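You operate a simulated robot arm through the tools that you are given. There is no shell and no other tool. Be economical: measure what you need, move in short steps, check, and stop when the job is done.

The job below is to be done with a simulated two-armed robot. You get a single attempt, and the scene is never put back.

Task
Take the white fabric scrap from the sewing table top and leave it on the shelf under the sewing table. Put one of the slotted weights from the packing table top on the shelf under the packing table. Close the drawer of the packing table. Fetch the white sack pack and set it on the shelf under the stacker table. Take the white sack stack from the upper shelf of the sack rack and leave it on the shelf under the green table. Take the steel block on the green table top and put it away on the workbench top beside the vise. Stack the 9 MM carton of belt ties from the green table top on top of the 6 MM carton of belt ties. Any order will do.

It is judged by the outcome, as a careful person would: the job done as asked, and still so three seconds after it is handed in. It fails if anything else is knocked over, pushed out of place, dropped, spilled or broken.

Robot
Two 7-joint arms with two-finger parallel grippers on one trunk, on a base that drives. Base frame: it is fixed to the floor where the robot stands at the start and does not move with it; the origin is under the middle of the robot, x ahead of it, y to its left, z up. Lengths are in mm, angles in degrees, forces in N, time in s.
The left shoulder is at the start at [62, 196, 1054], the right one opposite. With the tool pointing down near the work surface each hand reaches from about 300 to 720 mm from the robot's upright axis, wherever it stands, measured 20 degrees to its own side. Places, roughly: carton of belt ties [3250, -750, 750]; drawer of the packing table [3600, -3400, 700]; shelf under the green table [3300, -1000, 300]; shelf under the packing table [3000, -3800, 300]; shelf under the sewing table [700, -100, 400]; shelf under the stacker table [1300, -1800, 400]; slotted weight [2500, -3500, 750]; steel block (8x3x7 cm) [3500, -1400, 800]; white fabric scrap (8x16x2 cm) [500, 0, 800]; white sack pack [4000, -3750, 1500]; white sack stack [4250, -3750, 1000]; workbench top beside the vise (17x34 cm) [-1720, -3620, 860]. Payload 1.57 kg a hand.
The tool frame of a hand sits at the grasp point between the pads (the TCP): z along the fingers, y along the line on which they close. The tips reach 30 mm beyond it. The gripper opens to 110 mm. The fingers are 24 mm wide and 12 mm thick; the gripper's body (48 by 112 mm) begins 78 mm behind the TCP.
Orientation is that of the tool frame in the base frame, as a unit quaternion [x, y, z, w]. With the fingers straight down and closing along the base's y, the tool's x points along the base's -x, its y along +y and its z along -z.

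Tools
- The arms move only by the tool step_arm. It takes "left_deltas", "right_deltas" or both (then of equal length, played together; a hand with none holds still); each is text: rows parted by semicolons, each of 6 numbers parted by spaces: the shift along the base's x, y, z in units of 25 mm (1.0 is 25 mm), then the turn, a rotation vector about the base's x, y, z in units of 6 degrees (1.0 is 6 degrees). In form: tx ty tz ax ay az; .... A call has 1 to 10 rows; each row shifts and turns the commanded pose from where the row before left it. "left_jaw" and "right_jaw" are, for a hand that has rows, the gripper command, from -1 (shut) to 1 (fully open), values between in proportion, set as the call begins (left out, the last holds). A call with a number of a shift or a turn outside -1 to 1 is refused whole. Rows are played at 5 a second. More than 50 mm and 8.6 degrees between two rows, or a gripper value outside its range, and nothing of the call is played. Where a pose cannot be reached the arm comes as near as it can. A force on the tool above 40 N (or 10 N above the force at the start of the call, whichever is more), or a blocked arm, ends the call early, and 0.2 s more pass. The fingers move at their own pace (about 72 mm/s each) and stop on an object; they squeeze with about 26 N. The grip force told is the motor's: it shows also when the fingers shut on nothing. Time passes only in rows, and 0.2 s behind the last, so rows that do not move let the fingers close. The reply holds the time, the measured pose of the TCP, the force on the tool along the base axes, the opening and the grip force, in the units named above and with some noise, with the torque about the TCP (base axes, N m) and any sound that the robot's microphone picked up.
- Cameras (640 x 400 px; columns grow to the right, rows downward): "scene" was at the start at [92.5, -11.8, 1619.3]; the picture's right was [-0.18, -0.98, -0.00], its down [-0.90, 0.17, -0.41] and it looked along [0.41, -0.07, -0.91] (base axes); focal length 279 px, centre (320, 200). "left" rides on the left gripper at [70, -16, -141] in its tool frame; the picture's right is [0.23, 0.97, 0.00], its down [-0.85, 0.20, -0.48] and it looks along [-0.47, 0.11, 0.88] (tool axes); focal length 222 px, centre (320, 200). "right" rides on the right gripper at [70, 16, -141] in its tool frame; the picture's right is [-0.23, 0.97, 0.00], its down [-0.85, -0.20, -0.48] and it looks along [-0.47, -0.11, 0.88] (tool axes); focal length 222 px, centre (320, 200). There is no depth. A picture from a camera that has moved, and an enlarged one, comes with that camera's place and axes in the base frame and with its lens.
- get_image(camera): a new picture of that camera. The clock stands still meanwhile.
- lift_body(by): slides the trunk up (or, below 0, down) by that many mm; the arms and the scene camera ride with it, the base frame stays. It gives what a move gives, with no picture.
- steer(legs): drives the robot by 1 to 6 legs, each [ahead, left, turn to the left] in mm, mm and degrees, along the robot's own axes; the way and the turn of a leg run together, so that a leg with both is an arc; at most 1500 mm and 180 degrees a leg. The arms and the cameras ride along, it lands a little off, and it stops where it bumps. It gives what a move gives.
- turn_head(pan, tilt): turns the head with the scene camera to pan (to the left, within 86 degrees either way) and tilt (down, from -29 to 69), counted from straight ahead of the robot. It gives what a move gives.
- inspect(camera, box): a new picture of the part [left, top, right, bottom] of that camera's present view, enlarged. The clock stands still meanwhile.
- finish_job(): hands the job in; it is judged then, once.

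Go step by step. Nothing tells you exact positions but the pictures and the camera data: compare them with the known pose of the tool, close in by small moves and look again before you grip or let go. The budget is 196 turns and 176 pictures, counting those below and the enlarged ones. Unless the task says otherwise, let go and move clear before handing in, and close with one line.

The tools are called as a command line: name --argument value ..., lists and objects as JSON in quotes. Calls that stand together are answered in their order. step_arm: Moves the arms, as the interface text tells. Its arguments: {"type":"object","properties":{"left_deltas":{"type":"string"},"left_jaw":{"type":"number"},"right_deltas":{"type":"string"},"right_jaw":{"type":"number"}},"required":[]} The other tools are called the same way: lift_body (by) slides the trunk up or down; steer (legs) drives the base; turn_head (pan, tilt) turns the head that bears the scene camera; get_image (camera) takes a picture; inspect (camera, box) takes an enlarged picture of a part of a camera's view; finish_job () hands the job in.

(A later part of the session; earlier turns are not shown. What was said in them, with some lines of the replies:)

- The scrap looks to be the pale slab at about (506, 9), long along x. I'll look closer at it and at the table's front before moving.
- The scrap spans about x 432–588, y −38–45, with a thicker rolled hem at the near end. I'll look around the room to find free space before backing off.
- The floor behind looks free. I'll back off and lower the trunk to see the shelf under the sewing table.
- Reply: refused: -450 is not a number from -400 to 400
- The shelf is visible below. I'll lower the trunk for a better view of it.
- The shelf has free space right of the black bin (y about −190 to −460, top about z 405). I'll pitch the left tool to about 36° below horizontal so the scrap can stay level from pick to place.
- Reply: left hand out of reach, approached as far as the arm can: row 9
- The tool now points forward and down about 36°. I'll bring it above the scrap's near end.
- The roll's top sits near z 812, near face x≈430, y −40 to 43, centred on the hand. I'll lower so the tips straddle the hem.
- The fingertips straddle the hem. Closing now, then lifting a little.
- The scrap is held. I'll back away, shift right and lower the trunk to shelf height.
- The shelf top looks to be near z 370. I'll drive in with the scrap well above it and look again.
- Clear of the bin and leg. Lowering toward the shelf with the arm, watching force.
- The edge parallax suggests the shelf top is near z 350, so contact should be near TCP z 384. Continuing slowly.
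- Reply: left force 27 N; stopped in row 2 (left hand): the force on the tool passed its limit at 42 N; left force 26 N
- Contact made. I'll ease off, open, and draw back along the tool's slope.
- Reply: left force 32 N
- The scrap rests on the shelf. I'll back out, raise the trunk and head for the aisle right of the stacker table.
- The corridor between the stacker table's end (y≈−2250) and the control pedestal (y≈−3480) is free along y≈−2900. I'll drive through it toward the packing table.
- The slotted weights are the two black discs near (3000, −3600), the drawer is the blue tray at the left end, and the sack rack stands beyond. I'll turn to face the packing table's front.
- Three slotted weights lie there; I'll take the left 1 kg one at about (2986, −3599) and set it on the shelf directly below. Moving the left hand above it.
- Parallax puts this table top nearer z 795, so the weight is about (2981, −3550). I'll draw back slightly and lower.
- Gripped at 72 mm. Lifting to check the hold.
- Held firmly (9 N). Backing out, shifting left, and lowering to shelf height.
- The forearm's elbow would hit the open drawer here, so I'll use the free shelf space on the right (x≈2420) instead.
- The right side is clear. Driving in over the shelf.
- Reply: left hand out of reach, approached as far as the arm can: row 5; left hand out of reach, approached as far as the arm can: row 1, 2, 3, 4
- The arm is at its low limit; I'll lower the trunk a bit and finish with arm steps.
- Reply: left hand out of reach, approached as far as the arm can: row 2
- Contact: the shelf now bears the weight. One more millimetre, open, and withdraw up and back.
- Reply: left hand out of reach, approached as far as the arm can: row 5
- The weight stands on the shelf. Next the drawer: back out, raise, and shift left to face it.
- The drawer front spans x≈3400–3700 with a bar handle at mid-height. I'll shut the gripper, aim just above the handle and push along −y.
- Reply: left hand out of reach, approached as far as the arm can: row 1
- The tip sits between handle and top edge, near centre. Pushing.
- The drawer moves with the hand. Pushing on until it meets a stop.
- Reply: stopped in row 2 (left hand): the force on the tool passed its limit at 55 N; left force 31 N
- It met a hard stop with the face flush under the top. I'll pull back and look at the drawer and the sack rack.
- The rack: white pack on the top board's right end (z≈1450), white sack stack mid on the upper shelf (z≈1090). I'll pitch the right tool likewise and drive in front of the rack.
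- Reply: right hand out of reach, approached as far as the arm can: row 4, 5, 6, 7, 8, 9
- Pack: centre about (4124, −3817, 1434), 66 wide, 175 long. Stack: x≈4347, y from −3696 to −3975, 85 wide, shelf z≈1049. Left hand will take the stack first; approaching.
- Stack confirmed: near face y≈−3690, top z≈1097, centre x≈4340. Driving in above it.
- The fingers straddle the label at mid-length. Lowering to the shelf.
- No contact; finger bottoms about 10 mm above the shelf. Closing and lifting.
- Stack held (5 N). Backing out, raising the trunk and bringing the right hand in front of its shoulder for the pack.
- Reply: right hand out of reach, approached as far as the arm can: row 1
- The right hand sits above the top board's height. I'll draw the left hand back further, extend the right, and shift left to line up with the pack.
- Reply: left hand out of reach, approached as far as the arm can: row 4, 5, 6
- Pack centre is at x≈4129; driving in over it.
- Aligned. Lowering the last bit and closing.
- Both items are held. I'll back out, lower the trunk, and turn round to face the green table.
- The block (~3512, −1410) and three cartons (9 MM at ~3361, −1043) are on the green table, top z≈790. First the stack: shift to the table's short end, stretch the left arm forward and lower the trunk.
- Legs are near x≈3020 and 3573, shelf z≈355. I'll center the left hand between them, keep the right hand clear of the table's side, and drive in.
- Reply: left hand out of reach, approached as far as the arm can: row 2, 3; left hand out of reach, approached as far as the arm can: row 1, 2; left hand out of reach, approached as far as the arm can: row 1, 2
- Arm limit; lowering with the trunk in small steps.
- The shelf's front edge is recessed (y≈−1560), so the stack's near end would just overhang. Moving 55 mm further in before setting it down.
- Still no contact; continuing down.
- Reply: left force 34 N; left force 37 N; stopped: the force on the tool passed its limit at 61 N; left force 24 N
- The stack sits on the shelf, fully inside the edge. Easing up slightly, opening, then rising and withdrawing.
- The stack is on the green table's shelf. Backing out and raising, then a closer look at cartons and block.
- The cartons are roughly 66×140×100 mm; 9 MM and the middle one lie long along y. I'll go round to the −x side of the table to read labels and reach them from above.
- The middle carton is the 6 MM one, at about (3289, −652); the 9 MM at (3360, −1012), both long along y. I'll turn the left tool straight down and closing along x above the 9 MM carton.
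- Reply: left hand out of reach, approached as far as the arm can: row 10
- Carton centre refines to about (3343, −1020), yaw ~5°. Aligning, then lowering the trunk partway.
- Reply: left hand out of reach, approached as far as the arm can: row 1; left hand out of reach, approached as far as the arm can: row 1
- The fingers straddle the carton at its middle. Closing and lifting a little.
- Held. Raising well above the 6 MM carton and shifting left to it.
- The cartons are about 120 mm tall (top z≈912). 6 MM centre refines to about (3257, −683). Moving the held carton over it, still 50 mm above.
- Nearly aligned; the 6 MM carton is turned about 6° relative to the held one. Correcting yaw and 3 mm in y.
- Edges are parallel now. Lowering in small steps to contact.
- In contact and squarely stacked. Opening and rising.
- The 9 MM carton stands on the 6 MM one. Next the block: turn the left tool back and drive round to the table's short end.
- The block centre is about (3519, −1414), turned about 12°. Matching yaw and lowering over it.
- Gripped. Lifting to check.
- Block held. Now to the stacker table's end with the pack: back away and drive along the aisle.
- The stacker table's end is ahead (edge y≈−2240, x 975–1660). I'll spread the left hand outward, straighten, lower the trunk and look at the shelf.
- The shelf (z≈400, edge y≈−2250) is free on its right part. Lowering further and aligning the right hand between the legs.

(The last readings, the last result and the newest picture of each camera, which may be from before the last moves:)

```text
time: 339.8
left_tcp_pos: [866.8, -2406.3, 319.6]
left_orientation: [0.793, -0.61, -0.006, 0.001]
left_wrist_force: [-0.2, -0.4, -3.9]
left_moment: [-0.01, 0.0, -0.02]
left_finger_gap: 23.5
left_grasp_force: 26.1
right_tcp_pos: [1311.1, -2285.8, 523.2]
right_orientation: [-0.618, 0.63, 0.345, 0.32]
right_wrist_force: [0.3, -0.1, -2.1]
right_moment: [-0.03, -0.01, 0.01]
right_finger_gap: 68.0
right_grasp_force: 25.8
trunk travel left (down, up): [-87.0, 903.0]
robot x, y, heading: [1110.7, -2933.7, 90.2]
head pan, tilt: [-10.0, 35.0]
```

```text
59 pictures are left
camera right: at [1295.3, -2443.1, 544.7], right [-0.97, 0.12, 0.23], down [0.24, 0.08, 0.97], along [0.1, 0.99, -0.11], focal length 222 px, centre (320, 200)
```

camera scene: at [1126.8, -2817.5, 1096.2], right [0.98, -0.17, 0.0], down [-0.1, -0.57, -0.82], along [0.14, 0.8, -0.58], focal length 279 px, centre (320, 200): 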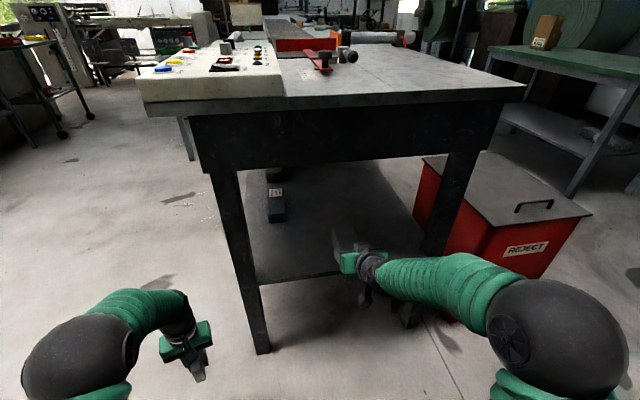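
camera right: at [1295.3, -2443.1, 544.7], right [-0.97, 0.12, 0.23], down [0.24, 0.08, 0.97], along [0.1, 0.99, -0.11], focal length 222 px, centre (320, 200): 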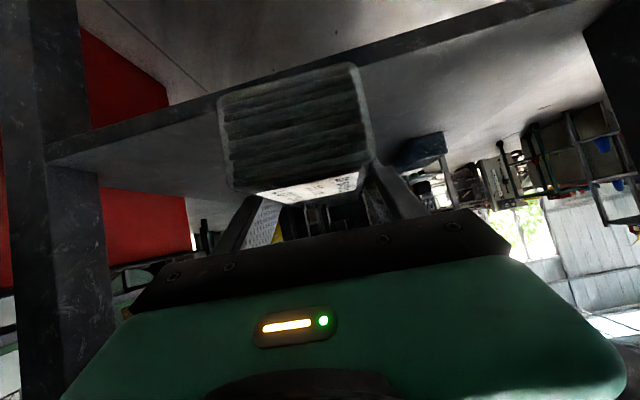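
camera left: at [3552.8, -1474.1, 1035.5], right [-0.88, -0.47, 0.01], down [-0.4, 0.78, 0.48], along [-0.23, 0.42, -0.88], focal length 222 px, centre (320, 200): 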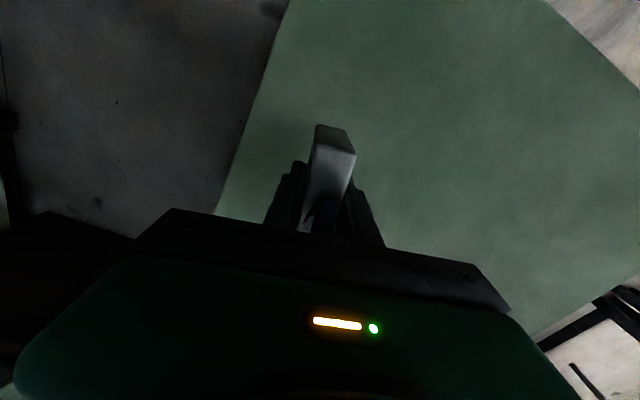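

Pack clear above the shelf edge. Driving in.

steer --legs '[[165, 0, 0]]'

step_arm --right_deltas "0 0 -0.7 0 0 0;0 0 -0.7 0 0 0;0 0 -0.5 0 0 0"

get_image --camera "right"

get_image --camera "scene"

```text
time: 341.3
left_tcp_pos: [865.4, -2240.4, 318.1]
left_orientation: [0.793, -0.609, -0.005, 0.002]
left_wrist_force: [-0.4, 0.3, -4.3]
left_moment: [-0.02, 0.0, 0.02]
left_finger_gap: 24.0
left_grasp_force: 26.1
right_tcp_pos: [1310.5, -2121.2, 521.4]
right_orientation: [-0.618, 0.63, 0.345, 0.32]
right_wrist_force: [0.7, 0.6, -4.1]
right_moment: [-0.05, 0.01, 0.0]
right_finger_gap: 67.7
right_grasp_force: 26.3
trunk travel left (down, up): [-87.0, 903.0]
robot x, y, heading: [1110.4, -2770.2, 90.1]
head pan, tilt: [-10.0, 35.0]
```

```text
time: 342.1
left_tcp_pos: [866.7, -2240.9, 319.4]
left_orientation: [0.794, -0.608, -0.006, 0.0]
left_wrist_force: [0.3, 0.2, -4.2]
left_moment: [0.02, 0.0, -0.02]
left_finger_gap: 23.9
left_grasp_force: 25.6
right_tcp_pos: [1309.7, -2122.2, 476.2]
right_orientation: [-0.618, 0.63, 0.345, 0.32]
right_wrist_force: [-0.5, -0.3, -2.9]
right_moment: [-0.06, 0.03, -0.01]
right_finger_gap: 68.0
right_grasp_force: 25.4
trunk travel left (down, up): [-87.0, 903.0]
robot x, y, heading: [1110.7, -2772.8, 89.9]
head pan, tilt: [-10.0, 35.0]
```

```text
58 pictures are left
camera right: at [1295.0, -2278.9, 498.0], right [-0.97, 0.12, 0.23], down [0.24, 0.08, 0.97], along [0.1, 0.99, -0.11], focal length 222 px, centre (320, 200)
```

right: 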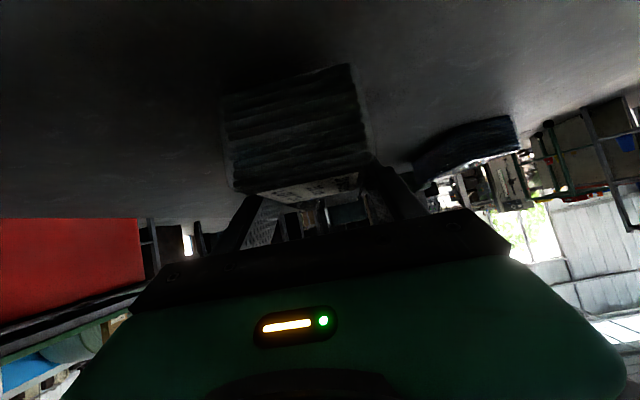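

```text
57 pictures are left
camera scene: at [1126.7, -2652.1, 1096.2], right [0.98, -0.17, 0.0], down [-0.1, -0.57, -0.82], along [0.14, 0.8, -0.58], focal length 279 px, centre (320, 200)
```

scene: 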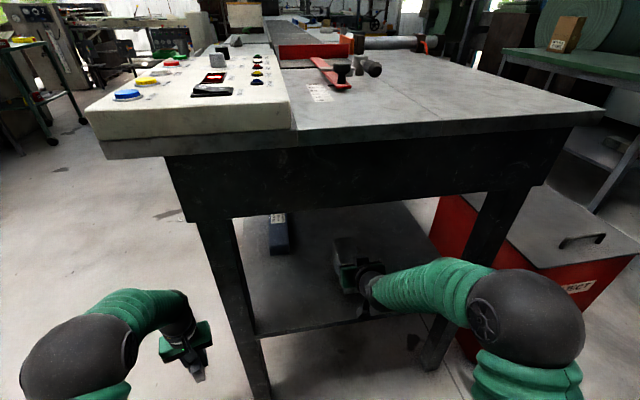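

Clear all round. Lowering the pack to contact.

step_arm --right_deltas "0 0 -0.3 0 0 0;0 0 -0.3 0 0 0"

step_arm --right_deltas "0 0 -0.12 0 0 0;0 0 -0.12 0 0 0"

step_arm --right_deltas "0 0 -0.12 0 0 0;0 0 -0.12 0 0 0"

step_arm --right_deltas "0 0 -0.12 0 0 0;0 0 -0.12 0 0 0"

```text
time: 342.7
left_tcp_pos: [865.3, -2242.3, 320.8]
left_orientation: [0.793, -0.609, -0.006, 0.0]
left_wrist_force: [0.7, 0.0, -4.6]
left_moment: [0.04, 0.01, -0.03]
left_finger_gap: 23.9
left_grasp_force: 26.3
right_tcp_pos: [1309.7, -2121.0, 464.9]
right_orientation: [-0.617, 0.628, 0.347, 0.324]
right_wrist_force: [-0.9, 0.6, 12.1]
right_moment: [-0.31, -0.42, 0.02]
right_finger_gap: 67.5
right_grasp_force: 26.0
trunk travel left (down, up): [-87.0, 903.0]
robot x, y, heading: [1112.6, -2770.9, 89.9]
head pan, tilt: [-10.0, 35.0]
```

```text
time: 343.3
left_tcp_pos: [865.3, -2242.2, 320.7]
left_orientation: [0.794, -0.608, -0.005, -0.001]
left_wrist_force: [-0.5, 0.8, -4.5]
left_moment: [0.01, -0.03, -0.02]
left_finger_gap: 23.7
left_grasp_force: 26.0
right_tcp_pos: [1309.5, -2122.2, 456.8]
right_orientation: [-0.617, 0.628, 0.347, 0.322]
right_wrist_force: [-0.6, 3.5, 16.2]
right_moment: [0.13, -0.63, -0.12]
right_finger_gap: 67.9
right_grasp_force: 26.2
trunk travel left (down, up): [-87.0, 903.0]
robot x, y, heading: [1112.3, -2774.7, 89.8]
head pan, tilt: [-10.0, 35.0]
```

```text
time: 343.9
left_tcp_pos: [864.6, -2242.6, 321.1]
left_orientation: [0.794, -0.608, -0.007, 0.0]
left_wrist_force: [0.3, 0.1, -4.3]
left_moment: [0.01, 0.03, 0.02]
left_finger_gap: 23.8
left_grasp_force: 25.7
right_tcp_pos: [1309.8, -2121.9, 451.1]
right_orientation: [-0.618, 0.629, 0.345, 0.321]
right_wrist_force: [-0.1, -1.6, 16.4]
right_moment: [0.04, -0.64, 0.06]
right_finger_gap: 67.6
right_grasp_force: 25.8
trunk travel left (down, up): [-87.0, 903.0]
robot x, y, heading: [1111.3, -2774.6, 90.3]
head pan, tilt: [-10.0, 35.0]
```

```text
time: 344.5
left_tcp_pos: [865.7, -2242.6, 321.6]
left_orientation: [0.794, -0.608, -0.005, -0.002]
left_wrist_force: [0.3, 0.5, -4.6]
left_moment: [0.01, -0.03, -0.03]
left_finger_gap: 23.7
left_grasp_force: 26.1
right_tcp_pos: [1308.9, -2122.5, 448.0]
right_orientation: [-0.618, 0.628, 0.346, 0.322]
right_wrist_force: [-1.6, -4.4, 26.0]
right_moment: [-0.47, -0.96, -0.05]
right_finger_gap: 67.9
right_grasp_force: 26.5
trunk travel left (down, up): [-87.0, 903.0]
robot x, y, heading: [1110.3, -2774.7, 89.9]
head pan, tilt: [-10.0, 35.0]
```

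On the shelf. Easing, opening and withdrawing.

step_arm --right_deltas "0 0 0.15 0 0 0;0 0 0 0 0 0;0 0 0 0 0 0;0 0 0 0 0 0;0 0 0 0 0 0" --right_jaw 1

step_arm --right_deltas "0 0 0.5 0 0 0;0 -0.3 0.7 0 0 0;0 -0.8 0.8 0 0 0;0 -0.8 0.6 0 0 0"

get_image --camera "right"

```text
time: 345.7
left_tcp_pos: [865.4, -2242.2, 321.4]
left_orientation: [0.793, -0.609, -0.005, 0.0]
left_wrist_force: [-0.4, -0.2, -4.6]
left_moment: [-0.01, 0.04, -0.03]
left_finger_gap: 23.9
left_grasp_force: 25.9
right_tcp_pos: [1310.0, -2123.6, 448.9]
right_orientation: [-0.618, 0.63, 0.345, 0.321]
right_wrist_force: [-8.8, -8.5, 12.6]
right_moment: [-0.05, -0.49, -0.29]
right_finger_gap: 102.2
right_grasp_force: 0.0
trunk travel left (down, up): [-87.0, 903.0]
robot x, y, heading: [1108.6, -2773.2, 90.1]
head pan, tilt: [-10.0, 35.0]
```

```text
time: 346.7
left_tcp_pos: [865.9, -2241.0, 319.9]
left_orientation: [0.793, -0.609, -0.006, 0.0]
left_wrist_force: [0.5, 0.0, -3.7]
left_moment: [-0.01, 0.03, -0.03]
left_finger_gap: 23.8
left_grasp_force: 25.6
right_tcp_pos: [1307.7, -2170.4, 514.0]
right_orientation: [-0.618, 0.629, 0.346, 0.32]
right_wrist_force: [0.4, -0.1, -0.1]
right_moment: [0.01, 0.0, -0.02]
right_finger_gap: 109.9
right_grasp_force: 0.1
trunk travel left (down, up): [-87.0, 903.0]
robot x, y, heading: [1113.0, -2773.5, 90.0]
head pan, tilt: [-10.0, 35.0]
```

```text
56 pictures are left
camera right: at [1293.8, -2326.0, 536.1], right [-0.97, 0.12, 0.23], down [0.24, 0.08, 0.97], along [0.1, 0.99, -0.11], focal length 222 px, centre (320, 200)
```

right: 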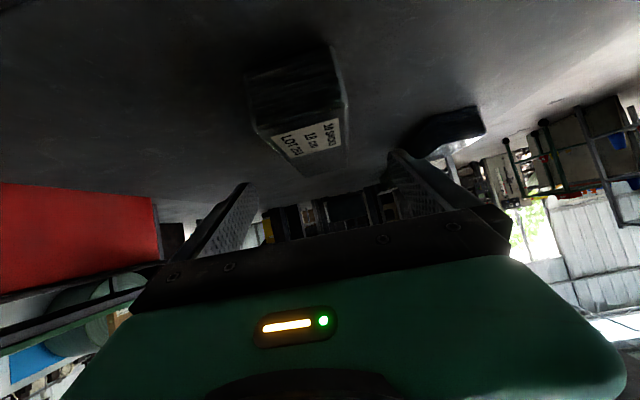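

The pack rests on the stacker shelf. Now the block to the workbench: back out, raise, and drive across the open floor.

steer --legs '[[-260, 0, 0]]'

lift_body --by 400

lift_body --by 320

turn_head --pan 80 --tilt 20

get_image --camera "scene"

```text
time: 348.5
left_tcp_pos: [866.1, -2497.6, 321.1]
left_orientation: [0.793, -0.609, -0.007, 0.001]
left_wrist_force: [-0.3, 1.2, -4.2]
left_moment: [-0.02, -0.01, 0.03]
left_finger_gap: 24.1
left_grasp_force: 25.7
right_tcp_pos: [1309.3, -2424.6, 513.9]
right_orientation: [-0.617, 0.63, 0.345, 0.321]
right_wrist_force: [0.3, 0.0, -0.5]
right_moment: [-0.03, 0.0, -0.03]
right_finger_gap: 109.6
right_grasp_force: 0.1
trunk travel left (down, up): [-87.0, 903.0]
robot x, y, heading: [1108.9, -3028.7, 89.9]
head pan, tilt: [-10.0, 35.0]
```

```text
time: 352.3
left_tcp_pos: [865.6, -2497.2, 719.6]
left_orientation: [0.792, -0.61, -0.007, -0.001]
left_wrist_force: [-0.8, 0.2, -4.5]
left_moment: [0.03, -0.02, -0.03]
left_finger_gap: 24.1
left_grasp_force: 25.6
right_tcp_pos: [1308.9, -2425.9, 914.7]
right_orientation: [-0.618, 0.629, 0.346, 0.321]
right_wrist_force: [1.0, -0.3, -0.8]
right_moment: [0.01, -0.01, 0.0]
right_finger_gap: 110.0
right_grasp_force: 0.1
trunk travel left (down, up): [-487.0, 503.0]
robot x, y, heading: [1112.5, -3030.3, 90.1]
head pan, tilt: [-10.0, 35.0]
```

```text
time: 355.5
left_tcp_pos: [864.9, -2495.9, 1041.7]
left_orientation: [0.793, -0.609, -0.006, -0.001]
left_wrist_force: [-0.8, -0.6, -4.7]
left_moment: [0.01, -0.03, 0.0]
left_finger_gap: 23.7
left_grasp_force: 26.0
right_tcp_pos: [1308.9, -2424.6, 1236.0]
right_orientation: [-0.617, 0.629, 0.346, 0.321]
right_wrist_force: [0.3, 0.0, 0.2]
right_moment: [-0.01, 0.0, 0.01]
right_finger_gap: 109.7
right_grasp_force: 0.0
trunk travel left (down, up): [-807.0, 183.0]
robot x, y, heading: [1109.7, -3025.3, 90.3]
head pan, tilt: [-10.0, 35.0]
```

```text
time: 357.2
left_tcp_pos: [866.4, -2496.6, 1041.1]
left_orientation: [0.793, -0.609, -0.007, -0.001]
left_wrist_force: [0.4, -0.6, -3.9]
left_moment: [0.0, 0.02, -0.03]
left_finger_gap: 24.1
left_grasp_force: 26.3
right_tcp_pos: [1308.2, -2423.7, 1235.7]
right_orientation: [-0.618, 0.629, 0.346, 0.321]
right_wrist_force: [0.0, -0.4, 0.5]
right_moment: [-0.04, -0.01, 0.0]
right_finger_gap: 110.3
right_grasp_force: 0.1
trunk travel left (down, up): [-807.0, 183.0]
robot x, y, heading: [1109.5, -3029.8, 90.0]
head pan, tilt: [80.0, 20.0]
```

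```text
55 pictures are left
camera scene: at [1019.3, -2976.4, 1840.3], right [0.17, 0.98, 0.0], down [0.34, -0.06, -0.94], along [-0.93, 0.16, -0.34], focal length 279 px, centre (320, 200)
```

scene: 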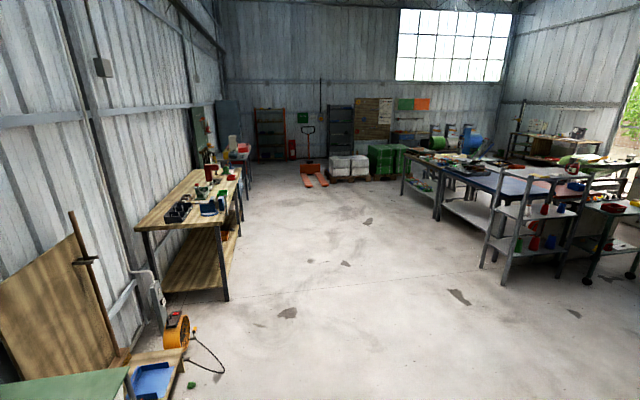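

The bench's near end is at x≈−1330, front y≈−3480. Driving across and turning to face it.

steer --legs '[[300, 0, 0], [0, 1400, 0], [0, 1400, 0], [0, 0, 90], [0, 0, 90]]'

turn_head --pan 0 --tilt 35

get_image --camera "scene"

```text
time: 380.1
left_tcp_pos: [-1478.7, -3258.5, 1040.0]
left_orientation: [0.62, 0.785, 0.001, 0.006]
left_wrist_force: [-0.5, 0.7, -4.8]
left_moment: [-0.03, -0.01, -0.01]
left_finger_gap: 24.0
left_grasp_force: 25.7
right_tcp_pos: [-1923.5, -3318.4, 1234.8]
right_orientation: [0.638, 0.609, -0.325, 0.342]
right_wrist_force: [-1.0, 0.3, -0.1]
right_moment: [-0.01, 0.0, -0.02]
right_finger_gap: 110.1
right_grasp_force: 0.0
trunk travel left (down, up): [-807.0, 183.0]
robot x, y, heading: [-1706.5, -2717.9, -91.5]
head pan, tilt: [80.0, 20.0]
```

```text
time: 381.6
left_tcp_pos: [-1479.0, -3257.2, 1040.7]
left_orientation: [0.62, 0.785, -0.001, 0.007]
left_wrist_force: [-0.3, 0.6, -3.6]
left_moment: [0.02, 0.0, 0.0]
left_finger_gap: 23.8
left_grasp_force: 25.6
right_tcp_pos: [-1923.6, -3315.9, 1236.4]
right_orientation: [0.638, 0.608, -0.326, 0.341]
right_wrist_force: [-0.1, -0.2, 0.3]
right_moment: [0.0, 0.01, -0.04]
right_finger_gap: 110.0
right_grasp_force: 0.1
trunk travel left (down, up): [-807.0, 183.0]
robot x, y, heading: [-1709.0, -2718.4, -91.7]
head pan, tilt: [0.0, 35.0]
```

```text
54 pictures are left
camera scene: at [-1710.6, -2843.0, 1816.3], right [-1.0, 0.03, 0.0], down [0.01, 0.58, -0.82], along [-0.02, -0.82, -0.58], focal length 279 px, centre (320, 200)
```

scene: 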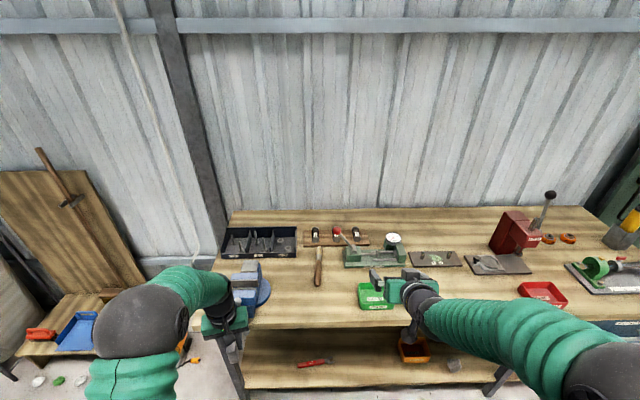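

inspect --camera "scene" --box '[200, 200, 440, 350]'

```text
2.67 times, centred on (320, 275) of scene
camera zoom: at [-1710.6, -2843.0, 1816.3], right [-1.0, 0.03, 0.0], down [0.01, 0.58, -0.82], along [-0.02, -0.82, -0.58], focal length 745 px, centre (320, 0)
```

zoom: 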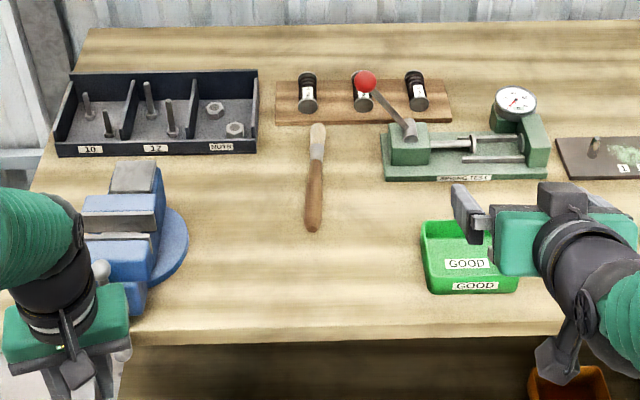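

The blue vise is at the bench's left end; the free strip right of it is centred near (−1613, −3555). I'll stretch the left arm forward and inward so the elbow stays off the vise, then align.

step_arm --left_deltas "-0.5 -0.6 0 0 0 0;-0.5 -0.6 0 0 0 0;-0.5 -0.6 0 0 0 0;-0.5 -0.6 0 0 0 0;-0.5 -0.6 0 0 0 0;-0.5 -0.6 0 0 0 0;-0.5 -0.6 0 0 0 0;-0.5 -0.6 0 0 0 0"

steer --legs '[[0, -35, 1.7], [110, 0, 0]]'

turn_head --pan 10 --tilt 45

get_image --camera "scene"

```text
time: 383.4
left_tcp_pos: [-1580.6, -3377.7, 1040.3]
left_orientation: [0.62, 0.785, 0.001, 0.007]
left_wrist_force: [-0.4, -1.0, -4.0]
left_moment: [-0.01, -0.03, -0.03]
left_finger_gap: 23.9
left_grasp_force: 25.5
right_tcp_pos: [-1924.1, -3317.3, 1235.7]
right_orientation: [0.638, 0.608, -0.326, 0.342]
right_wrist_force: [-0.2, -0.7, -0.5]
right_moment: [0.0, 0.0, 0.01]
right_finger_gap: 109.8
right_grasp_force: 0.1
trunk travel left (down, up): [-807.0, 183.0]
robot x, y, heading: [-1707.4, -2718.0, -91.7]
head pan, tilt: [0.0, 35.0]
```

```text
time: 385.0
left_tcp_pos: [-1597.5, -3475.0, 1044.2]
left_orientation: [0.609, 0.793, -0.002, 0.009]
left_wrist_force: [-0.1, 0.0, -3.5]
left_moment: [-0.04, 0.05, 0.01]
left_finger_gap: 23.8
left_grasp_force: 26.3
right_tcp_pos: [-1947.5, -3423.9, 1239.1]
right_orientation: [0.628, 0.617, -0.321, 0.35]
right_wrist_force: [-0.2, 0.1, 0.0]
right_moment: [0.01, -0.02, -0.02]
right_finger_gap: 109.9
right_grasp_force: 0.0
trunk travel left (down, up): [-807.0, 183.0]
robot x, y, heading: [-1744.4, -2825.7, -89.7]
head pan, tilt: [0.0, 35.0]
```

```text
time: 385.8
left_tcp_pos: [-1602.2, -3477.5, 1042.9]
left_orientation: [0.609, 0.793, 0.001, 0.01]
left_wrist_force: [-1.5, -0.1, -4.3]
left_moment: [0.02, -0.09, -0.06]
left_finger_gap: 24.1
left_grasp_force: 26.3
right_tcp_pos: [-1952.1, -3427.2, 1236.1]
right_orientation: [0.63, 0.616, -0.32, 0.349]
right_wrist_force: [-1.2, 0.5, 0.3]
right_moment: [-0.04, -0.08, 0.11]
right_finger_gap: 110.1
right_grasp_force: 0.0
trunk travel left (down, up): [-807.0, 183.0]
robot x, y, heading: [-1749.1, -2828.4, -89.9]
head pan, tilt: [10.0, 45.0]
```

```text
52 pictures are left
camera scene: at [-1747.7, -2940.5, 1801.8], right [-0.98, -0.17, -0.01], down [-0.12, 0.7, -0.71], along [0.13, -0.7, -0.71], focal length 279 px, centre (320, 200)
```

scene: 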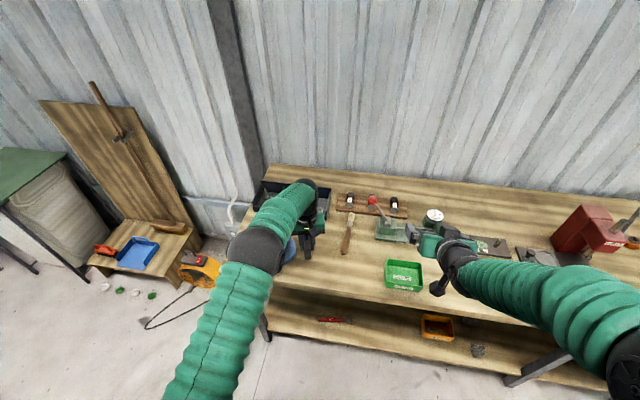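

get_image --camera "left"

inspect --camera "scene" --box '[240, 170, 400, 295]'

```text
51 pictures are left
camera left: at [-1638.8, -3410.9, 1181.9], right [0.88, 0.47, 0.01], down [0.41, -0.77, 0.49], along [0.24, -0.43, -0.87], focal length 222 px, centre (320, 200)
```

left: 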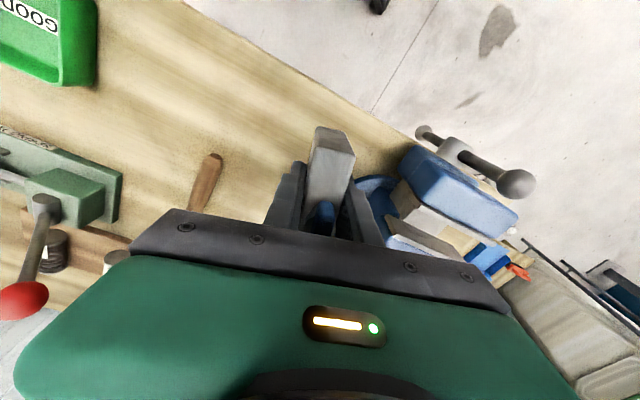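

```text
3.20 times, centred on (320, 232) of scene
camera zoom: at [-1747.7, -2940.5, 1801.8], right [-0.98, -0.17, -0.01], down [-0.12, 0.7, -0.71], along [0.13, -0.7, -0.71], focal length 894 px, centre (320, 96)
```

zoom: 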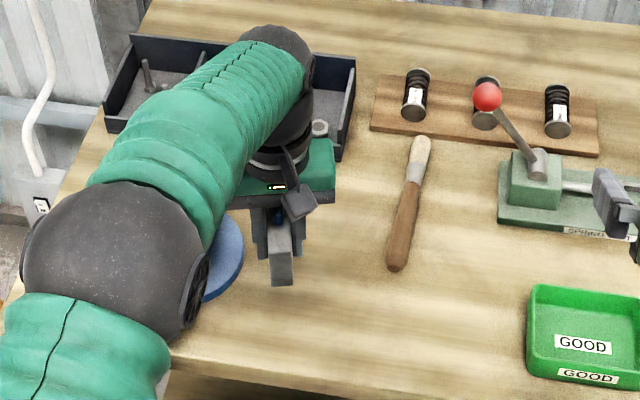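

The vise's screw handle is a vertical bar near (−1460, −3403, up to z≈1022); the elbow must stay right of it. I'll shift right so the block lands near (−1652, −3512), between vise and file.

steer --legs '[[0, -45, 0], [38, 0, 0]]'

lift_body --by -60

get_image --camera "left"

get_image --camera "scene"

```text
time: 387.1
left_tcp_pos: [-1648.4, -3510.0, 1050.5]
left_orientation: [0.61, 0.792, -0.004, 0.012]
left_wrist_force: [-1.5, 0.8, -3.0]
left_moment: [-0.02, -0.08, 0.01]
left_finger_gap: 23.9
left_grasp_force: 26.1
right_tcp_pos: [-1994.2, -3457.6, 1242.8]
right_orientation: [0.628, 0.615, -0.323, 0.351]
right_wrist_force: [-1.7, 0.4, -0.6]
right_moment: [-0.01, -0.08, 0.06]
right_finger_gap: 110.0
right_grasp_force: 0.1
trunk travel left (down, up): [-807.0, 183.0]
robot x, y, heading: [-1787.3, -2867.1, -89.9]
head pan, tilt: [10.0, 45.0]
```

```text
time: 388.1
left_tcp_pos: [-1661.2, -3518.2, 984.3]
left_orientation: [0.609, 0.793, 0.003, 0.013]
left_wrist_force: [-0.5, 0.2, -4.2]
left_moment: [0.0, -0.04, -0.02]
left_finger_gap: 24.0
left_grasp_force: 26.1
right_tcp_pos: [-2008.6, -3466.9, 1175.1]
right_orientation: [0.631, 0.614, -0.317, 0.352]
right_wrist_force: [0.0, -0.1, -1.0]
right_moment: [0.04, -0.04, 0.03]
right_finger_gap: 110.3
right_grasp_force: 0.1
trunk travel left (down, up): [-747.0, 243.0]
robot x, y, heading: [-1793.9, -2868.7, -89.7]
head pan, tilt: [10.0, 45.0]
```

```text
49 pictures are left
camera left: at [-1698.1, -3451.1, 1123.8], right [0.88, 0.47, 0.02], down [0.4, -0.77, 0.5], along [0.25, -0.43, -0.87], focal length 222 px, centre (320, 200)
```

left: 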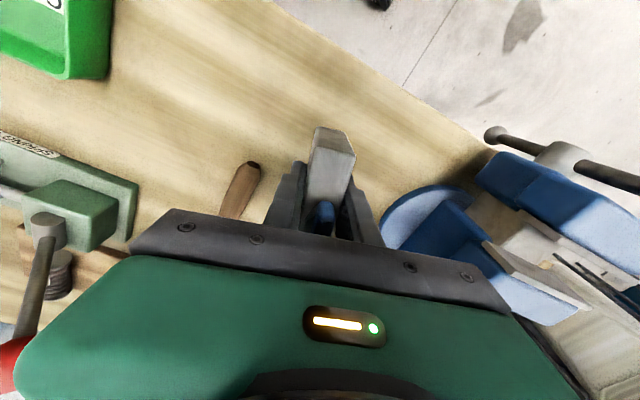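

```text
48 pictures are left
camera scene: at [-1799.4, -2985.9, 1741.3], right [-0.98, -0.18, -0.01], down [-0.12, 0.7, -0.7], along [0.13, -0.69, -0.71], focal length 279 px, centre (320, 200)
```

scene: 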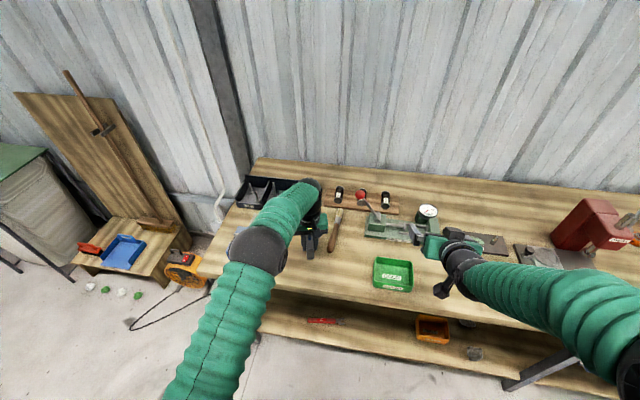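

Spot is clear on both sides. Lowering toward the bench.

lift_body --by -60

get_image --camera "left"

inspect --camera "scene" --box '[220, 170, 380, 295]'

```text
time: 389.1
left_tcp_pos: [-1647.1, -3515.9, 924.6]
left_orientation: [0.609, 0.793, -0.001, 0.01]
left_wrist_force: [0.3, -0.9, -4.4]
left_moment: [0.03, 0.03, 0.03]
left_finger_gap: 23.8
left_grasp_force: 26.1
right_tcp_pos: [-1994.6, -3463.9, 1118.4]
right_orientation: [0.629, 0.616, -0.321, 0.349]
right_wrist_force: [0.2, -0.6, 0.0]
right_moment: [0.0, 0.01, -0.01]
right_finger_gap: 109.8
right_grasp_force: 0.2
trunk travel left (down, up): [-687.0, 303.0]
robot x, y, heading: [-1790.2, -2867.0, -89.7]
head pan, tilt: [10.0, 45.0]
```

```text
47 pictures are left
camera left: at [-1683.8, -3448.3, 1064.7], right [0.88, 0.47, 0.01], down [0.41, -0.77, 0.5], along [0.24, -0.43, -0.87], focal length 222 px, centre (320, 200)
```

left: 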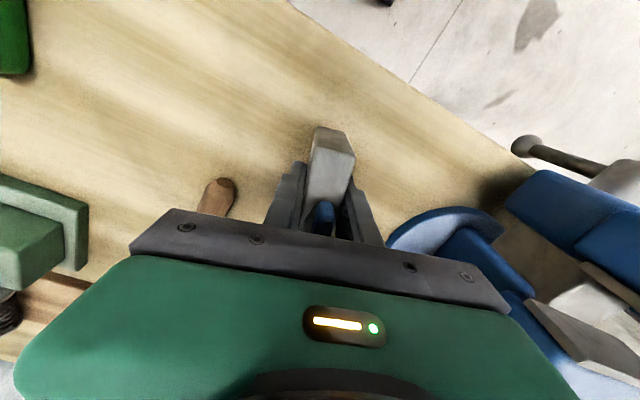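

```text
3.20 times, centred on (300, 232) of scene
camera zoom: at [-1783.4, -2981.2, 1681.7], right [-0.98, -0.18, 0.0], down [-0.12, 0.7, -0.71], along [0.13, -0.69, -0.71], focal length 894 px, centre (384, 96)
```

zoom: 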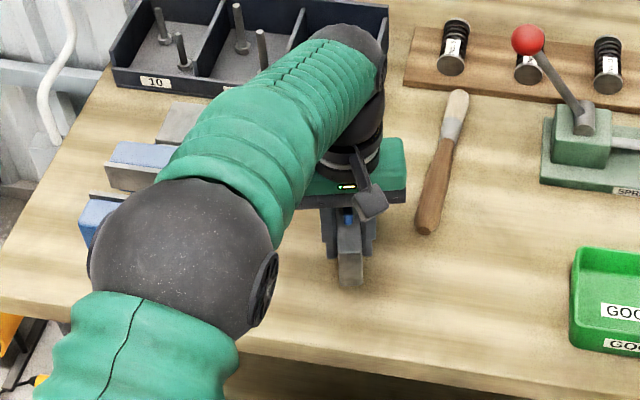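

lift_body --by -8

lift_body --by -4

lift_body --by -3

lift_body --by -3

get_image --camera "left"

```text
time: 389.7
left_tcp_pos: [-1650.2, -3517.5, 917.1]
left_orientation: [0.609, 0.793, -0.001, 0.009]
left_wrist_force: [-0.4, -0.2, -4.2]
left_moment: [0.02, -0.03, 0.0]
left_finger_gap: 24.0
left_grasp_force: 25.8
right_tcp_pos: [-1996.6, -3465.4, 1109.8]
right_orientation: [0.63, 0.616, -0.32, 0.349]
right_wrist_force: [-0.5, 0.2, -0.7]
right_moment: [0.02, 0.01, 0.01]
right_finger_gap: 109.9
right_grasp_force: 0.1
trunk travel left (down, up): [-679.0, 311.0]
robot x, y, heading: [-1791.7, -2868.6, -90.0]
head pan, tilt: [10.0, 45.0]
```

```text
time: 390.2
left_tcp_pos: [-1642.2, -3517.3, 911.6]
left_orientation: [0.609, 0.793, -0.001, 0.007]
left_wrist_force: [0.5, 0.0, -4.2]
left_moment: [0.01, 0.04, 0.02]
left_finger_gap: 24.0
left_grasp_force: 25.9
right_tcp_pos: [-1987.1, -3465.5, 1105.9]
right_orientation: [0.628, 0.617, -0.322, 0.348]
right_wrist_force: [1.6, 0.2, -0.3]
right_moment: [0.01, -0.01, -0.02]
right_finger_gap: 109.6
right_grasp_force: 0.0
trunk travel left (down, up): [-675.0, 315.0]
robot x, y, heading: [-1793.9, -2867.4, -89.9]
head pan, tilt: [10.0, 45.0]
```

```text
time: 390.8
left_tcp_pos: [-1646.6, -3517.0, 907.7]
left_orientation: [0.61, 0.793, -0.001, 0.009]
left_wrist_force: [0.0, -0.8, -3.9]
left_moment: [0.0, 0.0, -0.01]
left_finger_gap: 23.9
left_grasp_force: 26.0
right_tcp_pos: [-1992.5, -3465.4, 1101.7]
right_orientation: [0.629, 0.616, -0.322, 0.348]
right_wrist_force: [0.6, 0.3, -0.1]
right_moment: [-0.02, 0.02, 0.0]
right_finger_gap: 110.0
right_grasp_force: 0.0
trunk travel left (down, up): [-672.0, 318.0]
robot x, y, heading: [-1791.0, -2864.6, -89.8]
head pan, tilt: [10.0, 45.0]
```

```text
time: 391.3
left_tcp_pos: [-1644.9, -3517.1, 906.2]
left_orientation: [0.609, 0.793, -0.002, 0.008]
left_wrist_force: [0.3, -0.1, -4.0]
left_moment: [-0.01, 0.01, -0.04]
left_finger_gap: 24.0
left_grasp_force: 26.0
right_tcp_pos: [-1990.8, -3465.9, 1098.8]
right_orientation: [0.628, 0.617, -0.321, 0.349]
right_wrist_force: [0.2, 0.3, -0.7]
right_moment: [0.01, -0.01, 0.0]
right_finger_gap: 110.1
right_grasp_force: 0.0
trunk travel left (down, up): [-669.0, 321.0]
robot x, y, heading: [-1791.7, -2869.6, -89.5]
head pan, tilt: [10.0, 45.0]
```

```text
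45 pictures are left
camera left: at [-1681.5, -3449.3, 1045.6], right [0.88, 0.47, 0.0], down [0.41, -0.77, 0.49], along [0.24, -0.43, -0.87], focal length 222 px, centre (320, 200)
```

left: 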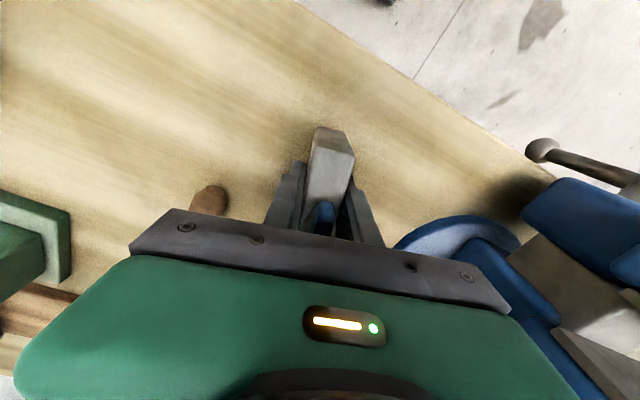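

lift_body --by -4

lift_body --by -4

lift_body --by -4

lift_body --by -4

get_image --camera "left"

```text
time: 391.8
left_tcp_pos: [-1645.3, -3518.0, 902.6]
left_orientation: [0.609, 0.793, -0.002, 0.008]
left_wrist_force: [0.0, -0.1, -4.5]
left_moment: [0.0, 0.02, 0.02]
left_finger_gap: 23.8
left_grasp_force: 26.7
right_tcp_pos: [-1992.4, -3465.7, 1096.8]
right_orientation: [0.629, 0.616, -0.322, 0.348]
right_wrist_force: [0.0, 0.2, 0.0]
right_moment: [-0.02, 0.0, 0.01]
right_finger_gap: 110.0
right_grasp_force: 0.1
trunk travel left (down, up): [-665.0, 325.0]
robot x, y, heading: [-1788.8, -2868.9, -89.7]
head pan, tilt: [10.0, 45.0]
```

```text
time: 392.3
left_tcp_pos: [-1646.3, -3517.0, 898.4]
left_orientation: [0.61, 0.793, -0.001, 0.009]
left_wrist_force: [0.3, -0.3, -3.9]
left_moment: [-0.01, -0.04, 0.01]
left_finger_gap: 23.9
left_grasp_force: 25.6
right_tcp_pos: [-1991.3, -3464.5, 1092.1]
right_orientation: [0.629, 0.617, -0.321, 0.348]
right_wrist_force: [-0.1, -0.6, -0.6]
right_moment: [-0.01, -0.02, 0.01]
right_finger_gap: 110.3
right_grasp_force: 0.1
trunk travel left (down, up): [-661.0, 329.0]
robot x, y, heading: [-1792.3, -2863.5, -89.8]
head pan, tilt: [10.0, 45.0]
```

```text
time: 392.9
left_tcp_pos: [-1645.4, -3516.2, 897.9]
left_orientation: [0.61, 0.793, -0.004, 0.01]
left_wrist_force: [1.5, 1.1, 10.7]
left_moment: [0.61, 0.27, -0.07]
left_finger_gap: 23.9
left_grasp_force: 26.1
right_tcp_pos: [-1991.0, -3463.5, 1087.9]
right_orientation: [0.629, 0.616, -0.321, 0.348]
right_wrist_force: [-0.1, 0.1, 0.5]
right_moment: [-0.05, 0.02, 0.02]
right_finger_gap: 110.0
right_grasp_force: 0.0
trunk travel left (down, up): [-657.0, 333.0]
robot x, y, heading: [-1789.6, -2865.3, -89.9]
head pan, tilt: [10.0, 45.0]
```

```text
time: 393.4
left_tcp_pos: [-1645.3, -3516.3, 893.5]
left_orientation: [0.609, 0.793, -0.004, 0.011]
left_wrist_force: [2.4, -2.6, 21.3]
left_moment: [-0.25, 0.19, -0.04]
left_finger_gap: 23.6
left_grasp_force: 26.6
right_tcp_pos: [-1990.7, -3462.8, 1086.1]
right_orientation: [0.628, 0.616, -0.323, 0.349]
right_wrist_force: [0.0, -0.5, -0.2]
right_moment: [-0.03, 0.03, -0.01]
right_finger_gap: 110.4
right_grasp_force: 0.1
trunk travel left (down, up): [-653.0, 337.0]
robot x, y, heading: [-1791.3, -2864.3, -89.5]
head pan, tilt: [10.0, 45.0]
```

```text
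44 pictures are left
camera left: at [-1681.4, -3447.4, 1032.6], right [0.88, 0.47, 0.0], down [0.41, -0.76, 0.5], along [0.24, -0.44, -0.87], focal length 222 px, centre (320, 200)
```

left: 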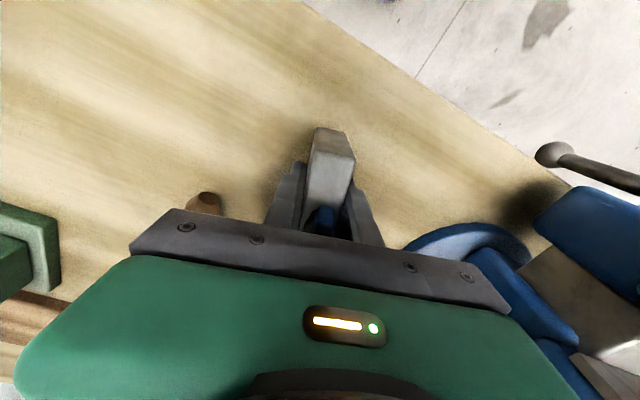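

Contact. Easing up a touch, opening only partway (the file handle is nearby), then rising.

lift_body --by 3

step_arm --left_deltas "0 0 0 0 0 0;0 0 0 0 0 0;0 0 0 0 0 0" --left_jaw 0

lift_body --by 170

get_image --camera "left"

get_image --camera "scene"

```text
time: 393.9
left_tcp_pos: [-1644.6, -3516.0, 893.9]
left_orientation: [0.609, 0.793, -0.002, 0.009]
left_wrist_force: [1.6, -5.1, 7.4]
left_moment: [-0.65, -0.09, 0.1]
left_finger_gap: 24.0
left_grasp_force: 25.9
right_tcp_pos: [-1991.5, -3463.8, 1087.1]
right_orientation: [0.628, 0.617, -0.322, 0.349]
right_wrist_force: [-0.9, 0.1, 0.8]
right_moment: [-0.02, -0.01, 0.02]
right_finger_gap: 110.0
right_grasp_force: 0.1
trunk travel left (down, up): [-656.0, 334.0]
robot x, y, heading: [-1790.7, -2865.7, -90.0]
head pan, tilt: [10.0, 45.0]
```

```text
time: 394.7
left_tcp_pos: [-1646.0, -3515.6, 893.9]
left_orientation: [0.61, 0.792, -0.002, 0.009]
left_wrist_force: [0.0, 0.1, -0.3]
left_moment: [0.0, 0.0, -0.04]
left_finger_gap: 55.0
left_grasp_force: 0.0
right_tcp_pos: [-1992.2, -3464.4, 1086.4]
right_orientation: [0.629, 0.616, -0.322, 0.348]
right_wrist_force: [-0.8, 0.0, -1.0]
right_moment: [-0.01, -0.02, 0.0]
right_finger_gap: 110.1
right_grasp_force: 0.0
trunk travel left (down, up): [-656.0, 334.0]
robot x, y, heading: [-1792.4, -2867.1, -89.7]
head pan, tilt: [10.0, 45.0]
```

```text
time: 396.6
left_tcp_pos: [-1645.7, -3515.5, 1064.2]
left_orientation: [0.609, 0.793, -0.002, 0.008]
left_wrist_force: [-0.3, 0.3, -0.3]
left_moment: [0.04, 0.0, 0.0]
left_finger_gap: 54.9
left_grasp_force: 0.1
right_tcp_pos: [-1991.7, -3464.3, 1256.4]
right_orientation: [0.629, 0.616, -0.322, 0.348]
right_wrist_force: [-0.2, -0.4, -0.3]
right_moment: [-0.01, 0.0, 0.04]
right_finger_gap: 110.1
right_grasp_force: 0.1
trunk travel left (down, up): [-826.0, 164.0]
robot x, y, heading: [-1794.0, -2866.0, -89.7]
head pan, tilt: [10.0, 45.0]
```

```text
43 pictures are left
camera left: at [-1681.7, -3448.9, 1203.0], right [0.88, 0.47, 0.0], down [0.41, -0.77, 0.49], along [0.24, -0.43, -0.87], focal length 222 px, centre (320, 200)
```

left: 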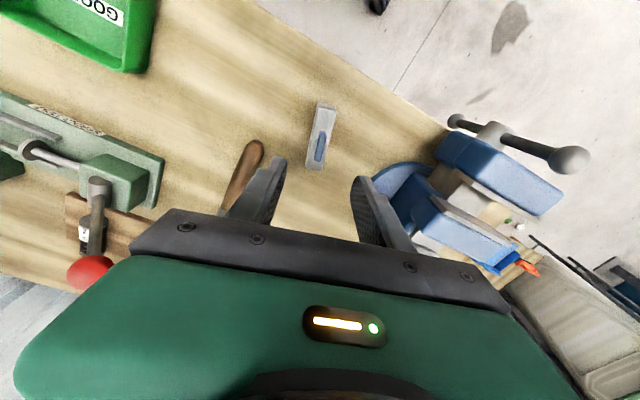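

```text
42 pictures are left
camera scene: at [-1776.1, -2981.7, 1820.5], right [-0.98, -0.18, 0.0], down [-0.12, 0.7, -0.71], along [0.13, -0.69, -0.71], focal length 279 px, centre (320, 200)
```

scene: 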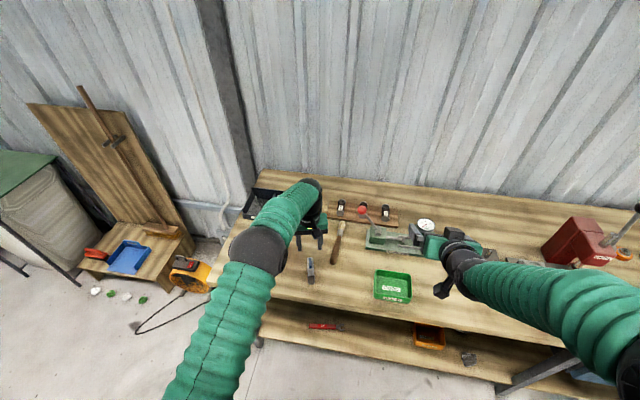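

The block stands upright on the bench between vise and file. Backing clear before handing in, with one last look.

steer --legs '[[-350, 0, 0]]'

get_image --camera "scene"

```text
time: 398.9
left_tcp_pos: [-1648.9, -3167.7, 1061.2]
left_orientation: [0.61, 0.792, -0.001, 0.008]
left_wrist_force: [-0.3, -0.1, 0.5]
left_moment: [0.02, 0.02, 0.02]
left_finger_gap: 55.0
left_grasp_force: 0.1
right_tcp_pos: [-1993.4, -3114.9, 1255.2]
right_orientation: [0.63, 0.616, -0.321, 0.347]
right_wrist_force: [-0.3, -0.2, -0.7]
right_moment: [0.0, -0.02, 0.0]
right_finger_gap: 110.1
right_grasp_force: 0.2
trunk travel left (down, up): [-826.0, 164.0]
robot x, y, heading: [-1790.4, -2519.8, -90.1]
head pan, tilt: [10.0, 45.0]
```

```text
41 pictures are left
camera scene: at [-1777.2, -2635.0, 1820.2], right [-0.98, -0.17, 0.0], down [-0.12, 0.7, -0.7], along [0.12, -0.69, -0.71], focal length 279 px, centre (320, 200)
```

scene: 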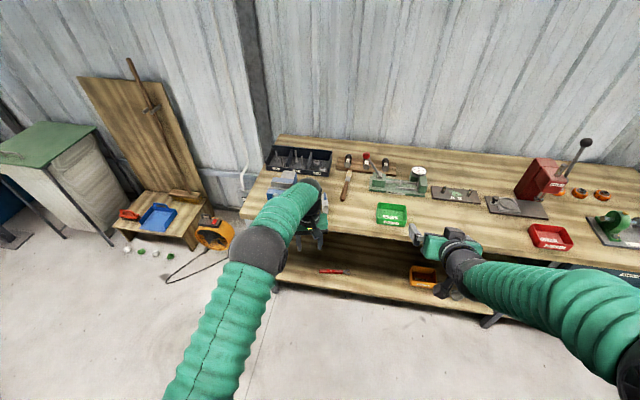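

The bench is in order. I have budget left, so I'll drive back to verify the drawer is fully shut.

steer --legs '[[0, 0, 90], [0, -380, 0], [1450, 0, 0], [1450, 0, 0], [1450, 0, 0]]'

turn_head --pan -25 --tilt 25

get_image --camera "scene"

```text
time: 425.6
left_tcp_pos: [3212.8, -2800.7, 1064.0]
left_orientation: [-0.117, 0.993, 0.004, 0.008]
left_wrist_force: [0.4, 0.3, 0.0]
left_moment: [0.0, 0.0, 0.02]
left_finger_gap: 54.6
left_grasp_force: 0.2
right_tcp_pos: [3151.8, -3145.5, 1258.2]
right_orientation: [0.019, 0.879, 0.013, 0.476]
right_wrist_force: [0.1, 1.0, -0.2]
right_moment: [0.0, -0.01, -0.03]
right_finger_gap: 110.0
right_grasp_force: 0.1
trunk travel left (down, up): [-826.0, 164.0]
robot x, y, heading: [2561.1, -2929.7, -1.1]
head pan, tilt: [10.0, 45.0]
```

```text
time: 426.6
left_tcp_pos: [3212.0, -2800.4, 1067.1]
left_orientation: [-0.117, 0.993, 0.005, 0.009]
left_wrist_force: [0.3, 0.2, 0.5]
left_moment: [0.01, 0.01, 0.01]
left_finger_gap: 54.9
left_grasp_force: 0.0
right_tcp_pos: [3151.0, -3144.5, 1258.6]
right_orientation: [0.02, 0.879, 0.012, 0.476]
right_wrist_force: [-0.1, 0.4, -0.6]
right_moment: [-0.03, 0.02, -0.01]
right_finger_gap: 110.2
right_grasp_force: 0.0
trunk travel left (down, up): [-826.0, 164.0]
robot x, y, heading: [2561.6, -2926.7, -1.4]
head pan, tilt: [-25.0, 25.0]
```

```text
40 pictures are left
camera scene: at [2681.1, -2971.1, 1851.1], right [-0.44, -0.9, 0.0], down [-0.38, 0.19, -0.91], along [0.81, -0.4, -0.43], focal length 279 px, centre (320, 200)
```

scene: 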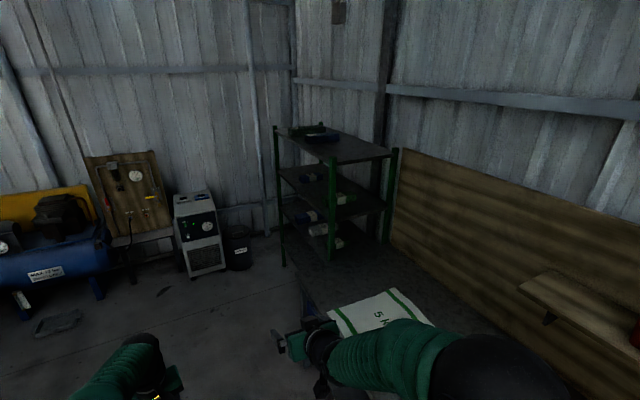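

The right hand hides the drawer; I'll move aside and lower for a clear line of sight.

steer --legs '[[-200, 450, 0]]'

lift_body --by -400

turn_head --pan -40 --tilt 25

get_image --camera "scene"

```text
time: 429.5
left_tcp_pos: [3037.6, -2333.2, 1066.7]
left_orientation: [-0.114, 0.993, -0.002, 0.007]
left_wrist_force: [0.0, 1.3, 0.9]
left_moment: [-0.12, 0.0, 0.04]
left_finger_gap: 54.9
left_grasp_force: 0.1
right_tcp_pos: [2972.0, -2675.3, 1265.6]
right_orientation: [0.019, 0.879, 0.005, 0.476]
right_wrist_force: [-0.3, 1.3, 0.6]
right_moment: [-0.11, 0.04, -0.13]
right_finger_gap: 109.8
right_grasp_force: 0.1
trunk travel left (down, up): [-826.0, 164.0]
robot x, y, heading: [2384.8, -2470.6, -1.7]
head pan, tilt: [-25.0, 25.0]
```

```text
time: 433.3
left_tcp_pos: [3035.4, -2338.0, 667.5]
left_orientation: [-0.114, 0.993, 0.0, 0.01]
left_wrist_force: [-0.4, 0.6, -0.6]
left_moment: [-0.01, 0.02, 0.01]
left_finger_gap: 55.2
left_grasp_force: 0.1
right_tcp_pos: [2968.0, -2681.8, 864.0]
right_orientation: [0.019, 0.879, 0.009, 0.477]
right_wrist_force: [0.6, 0.9, 0.8]
right_moment: [0.02, -0.02, -0.01]
right_finger_gap: 110.2
right_grasp_force: 0.0
trunk travel left (down, up): [-426.0, 564.0]
robot x, y, heading: [2386.1, -2469.8, -1.8]
head pan, tilt: [-25.0, 25.0]
```

```text
time: 434.1
left_tcp_pos: [3034.5, -2336.8, 666.2]
left_orientation: [-0.113, 0.994, 0.0, 0.009]
left_wrist_force: [0.6, -0.1, 0.4]
left_moment: [0.01, -0.02, 0.01]
left_finger_gap: 55.0
left_grasp_force: 0.1
right_tcp_pos: [2968.9, -2681.8, 864.0]
right_orientation: [0.019, 0.878, 0.009, 0.478]
right_wrist_force: [0.0, -0.1, -1.2]
right_moment: [0.0, 0.05, 0.01]
right_finger_gap: 109.8
right_grasp_force: 0.1
trunk travel left (down, up): [-426.0, 564.0]
robot x, y, heading: [2387.9, -2471.0, -1.7]
head pan, tilt: [-40.0, 25.0]
```

```text
39 pictures are left
camera scene: at [2493.2, -2545.8, 1452.2], right [-0.67, -0.75, 0.0], down [-0.32, 0.29, -0.9], along [0.67, -0.6, -0.43], focal length 279 px, centre (320, 200)
```

scene: 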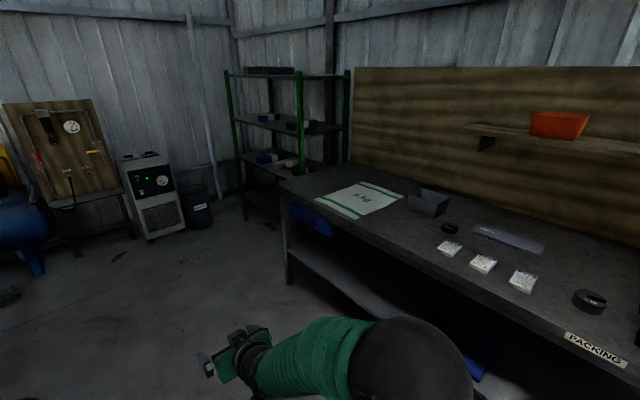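

inspect --camera "scene" --box '[265, 170, 365, 270]'

```text
4.00 times, centred on (315, 220) of scene
camera zoom: at [2493.2, -2545.8, 1452.2], right [-0.67, -0.75, 0.0], down [-0.32, 0.29, -0.9], along [0.67, -0.6, -0.43], focal length 1117 px, centre (340, 120)
```

zoom: 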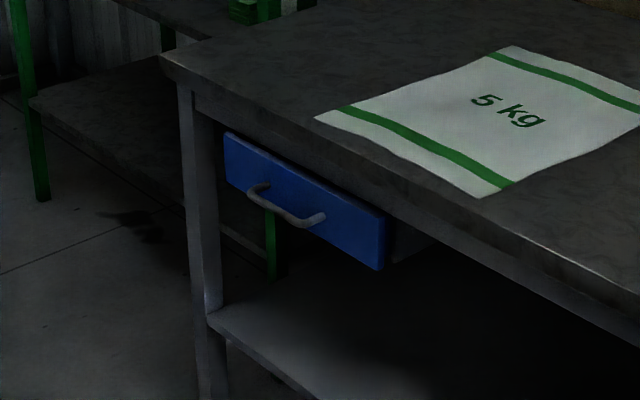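

The drawer face sits flush in the apron, so it is shut, and everything else is placed with both hands clear. Handing in.

finish_job

```text
The job is handed in.
```

I handed the job in with all seven parts done. I saw each item in place after letting go, and both hands were clear.
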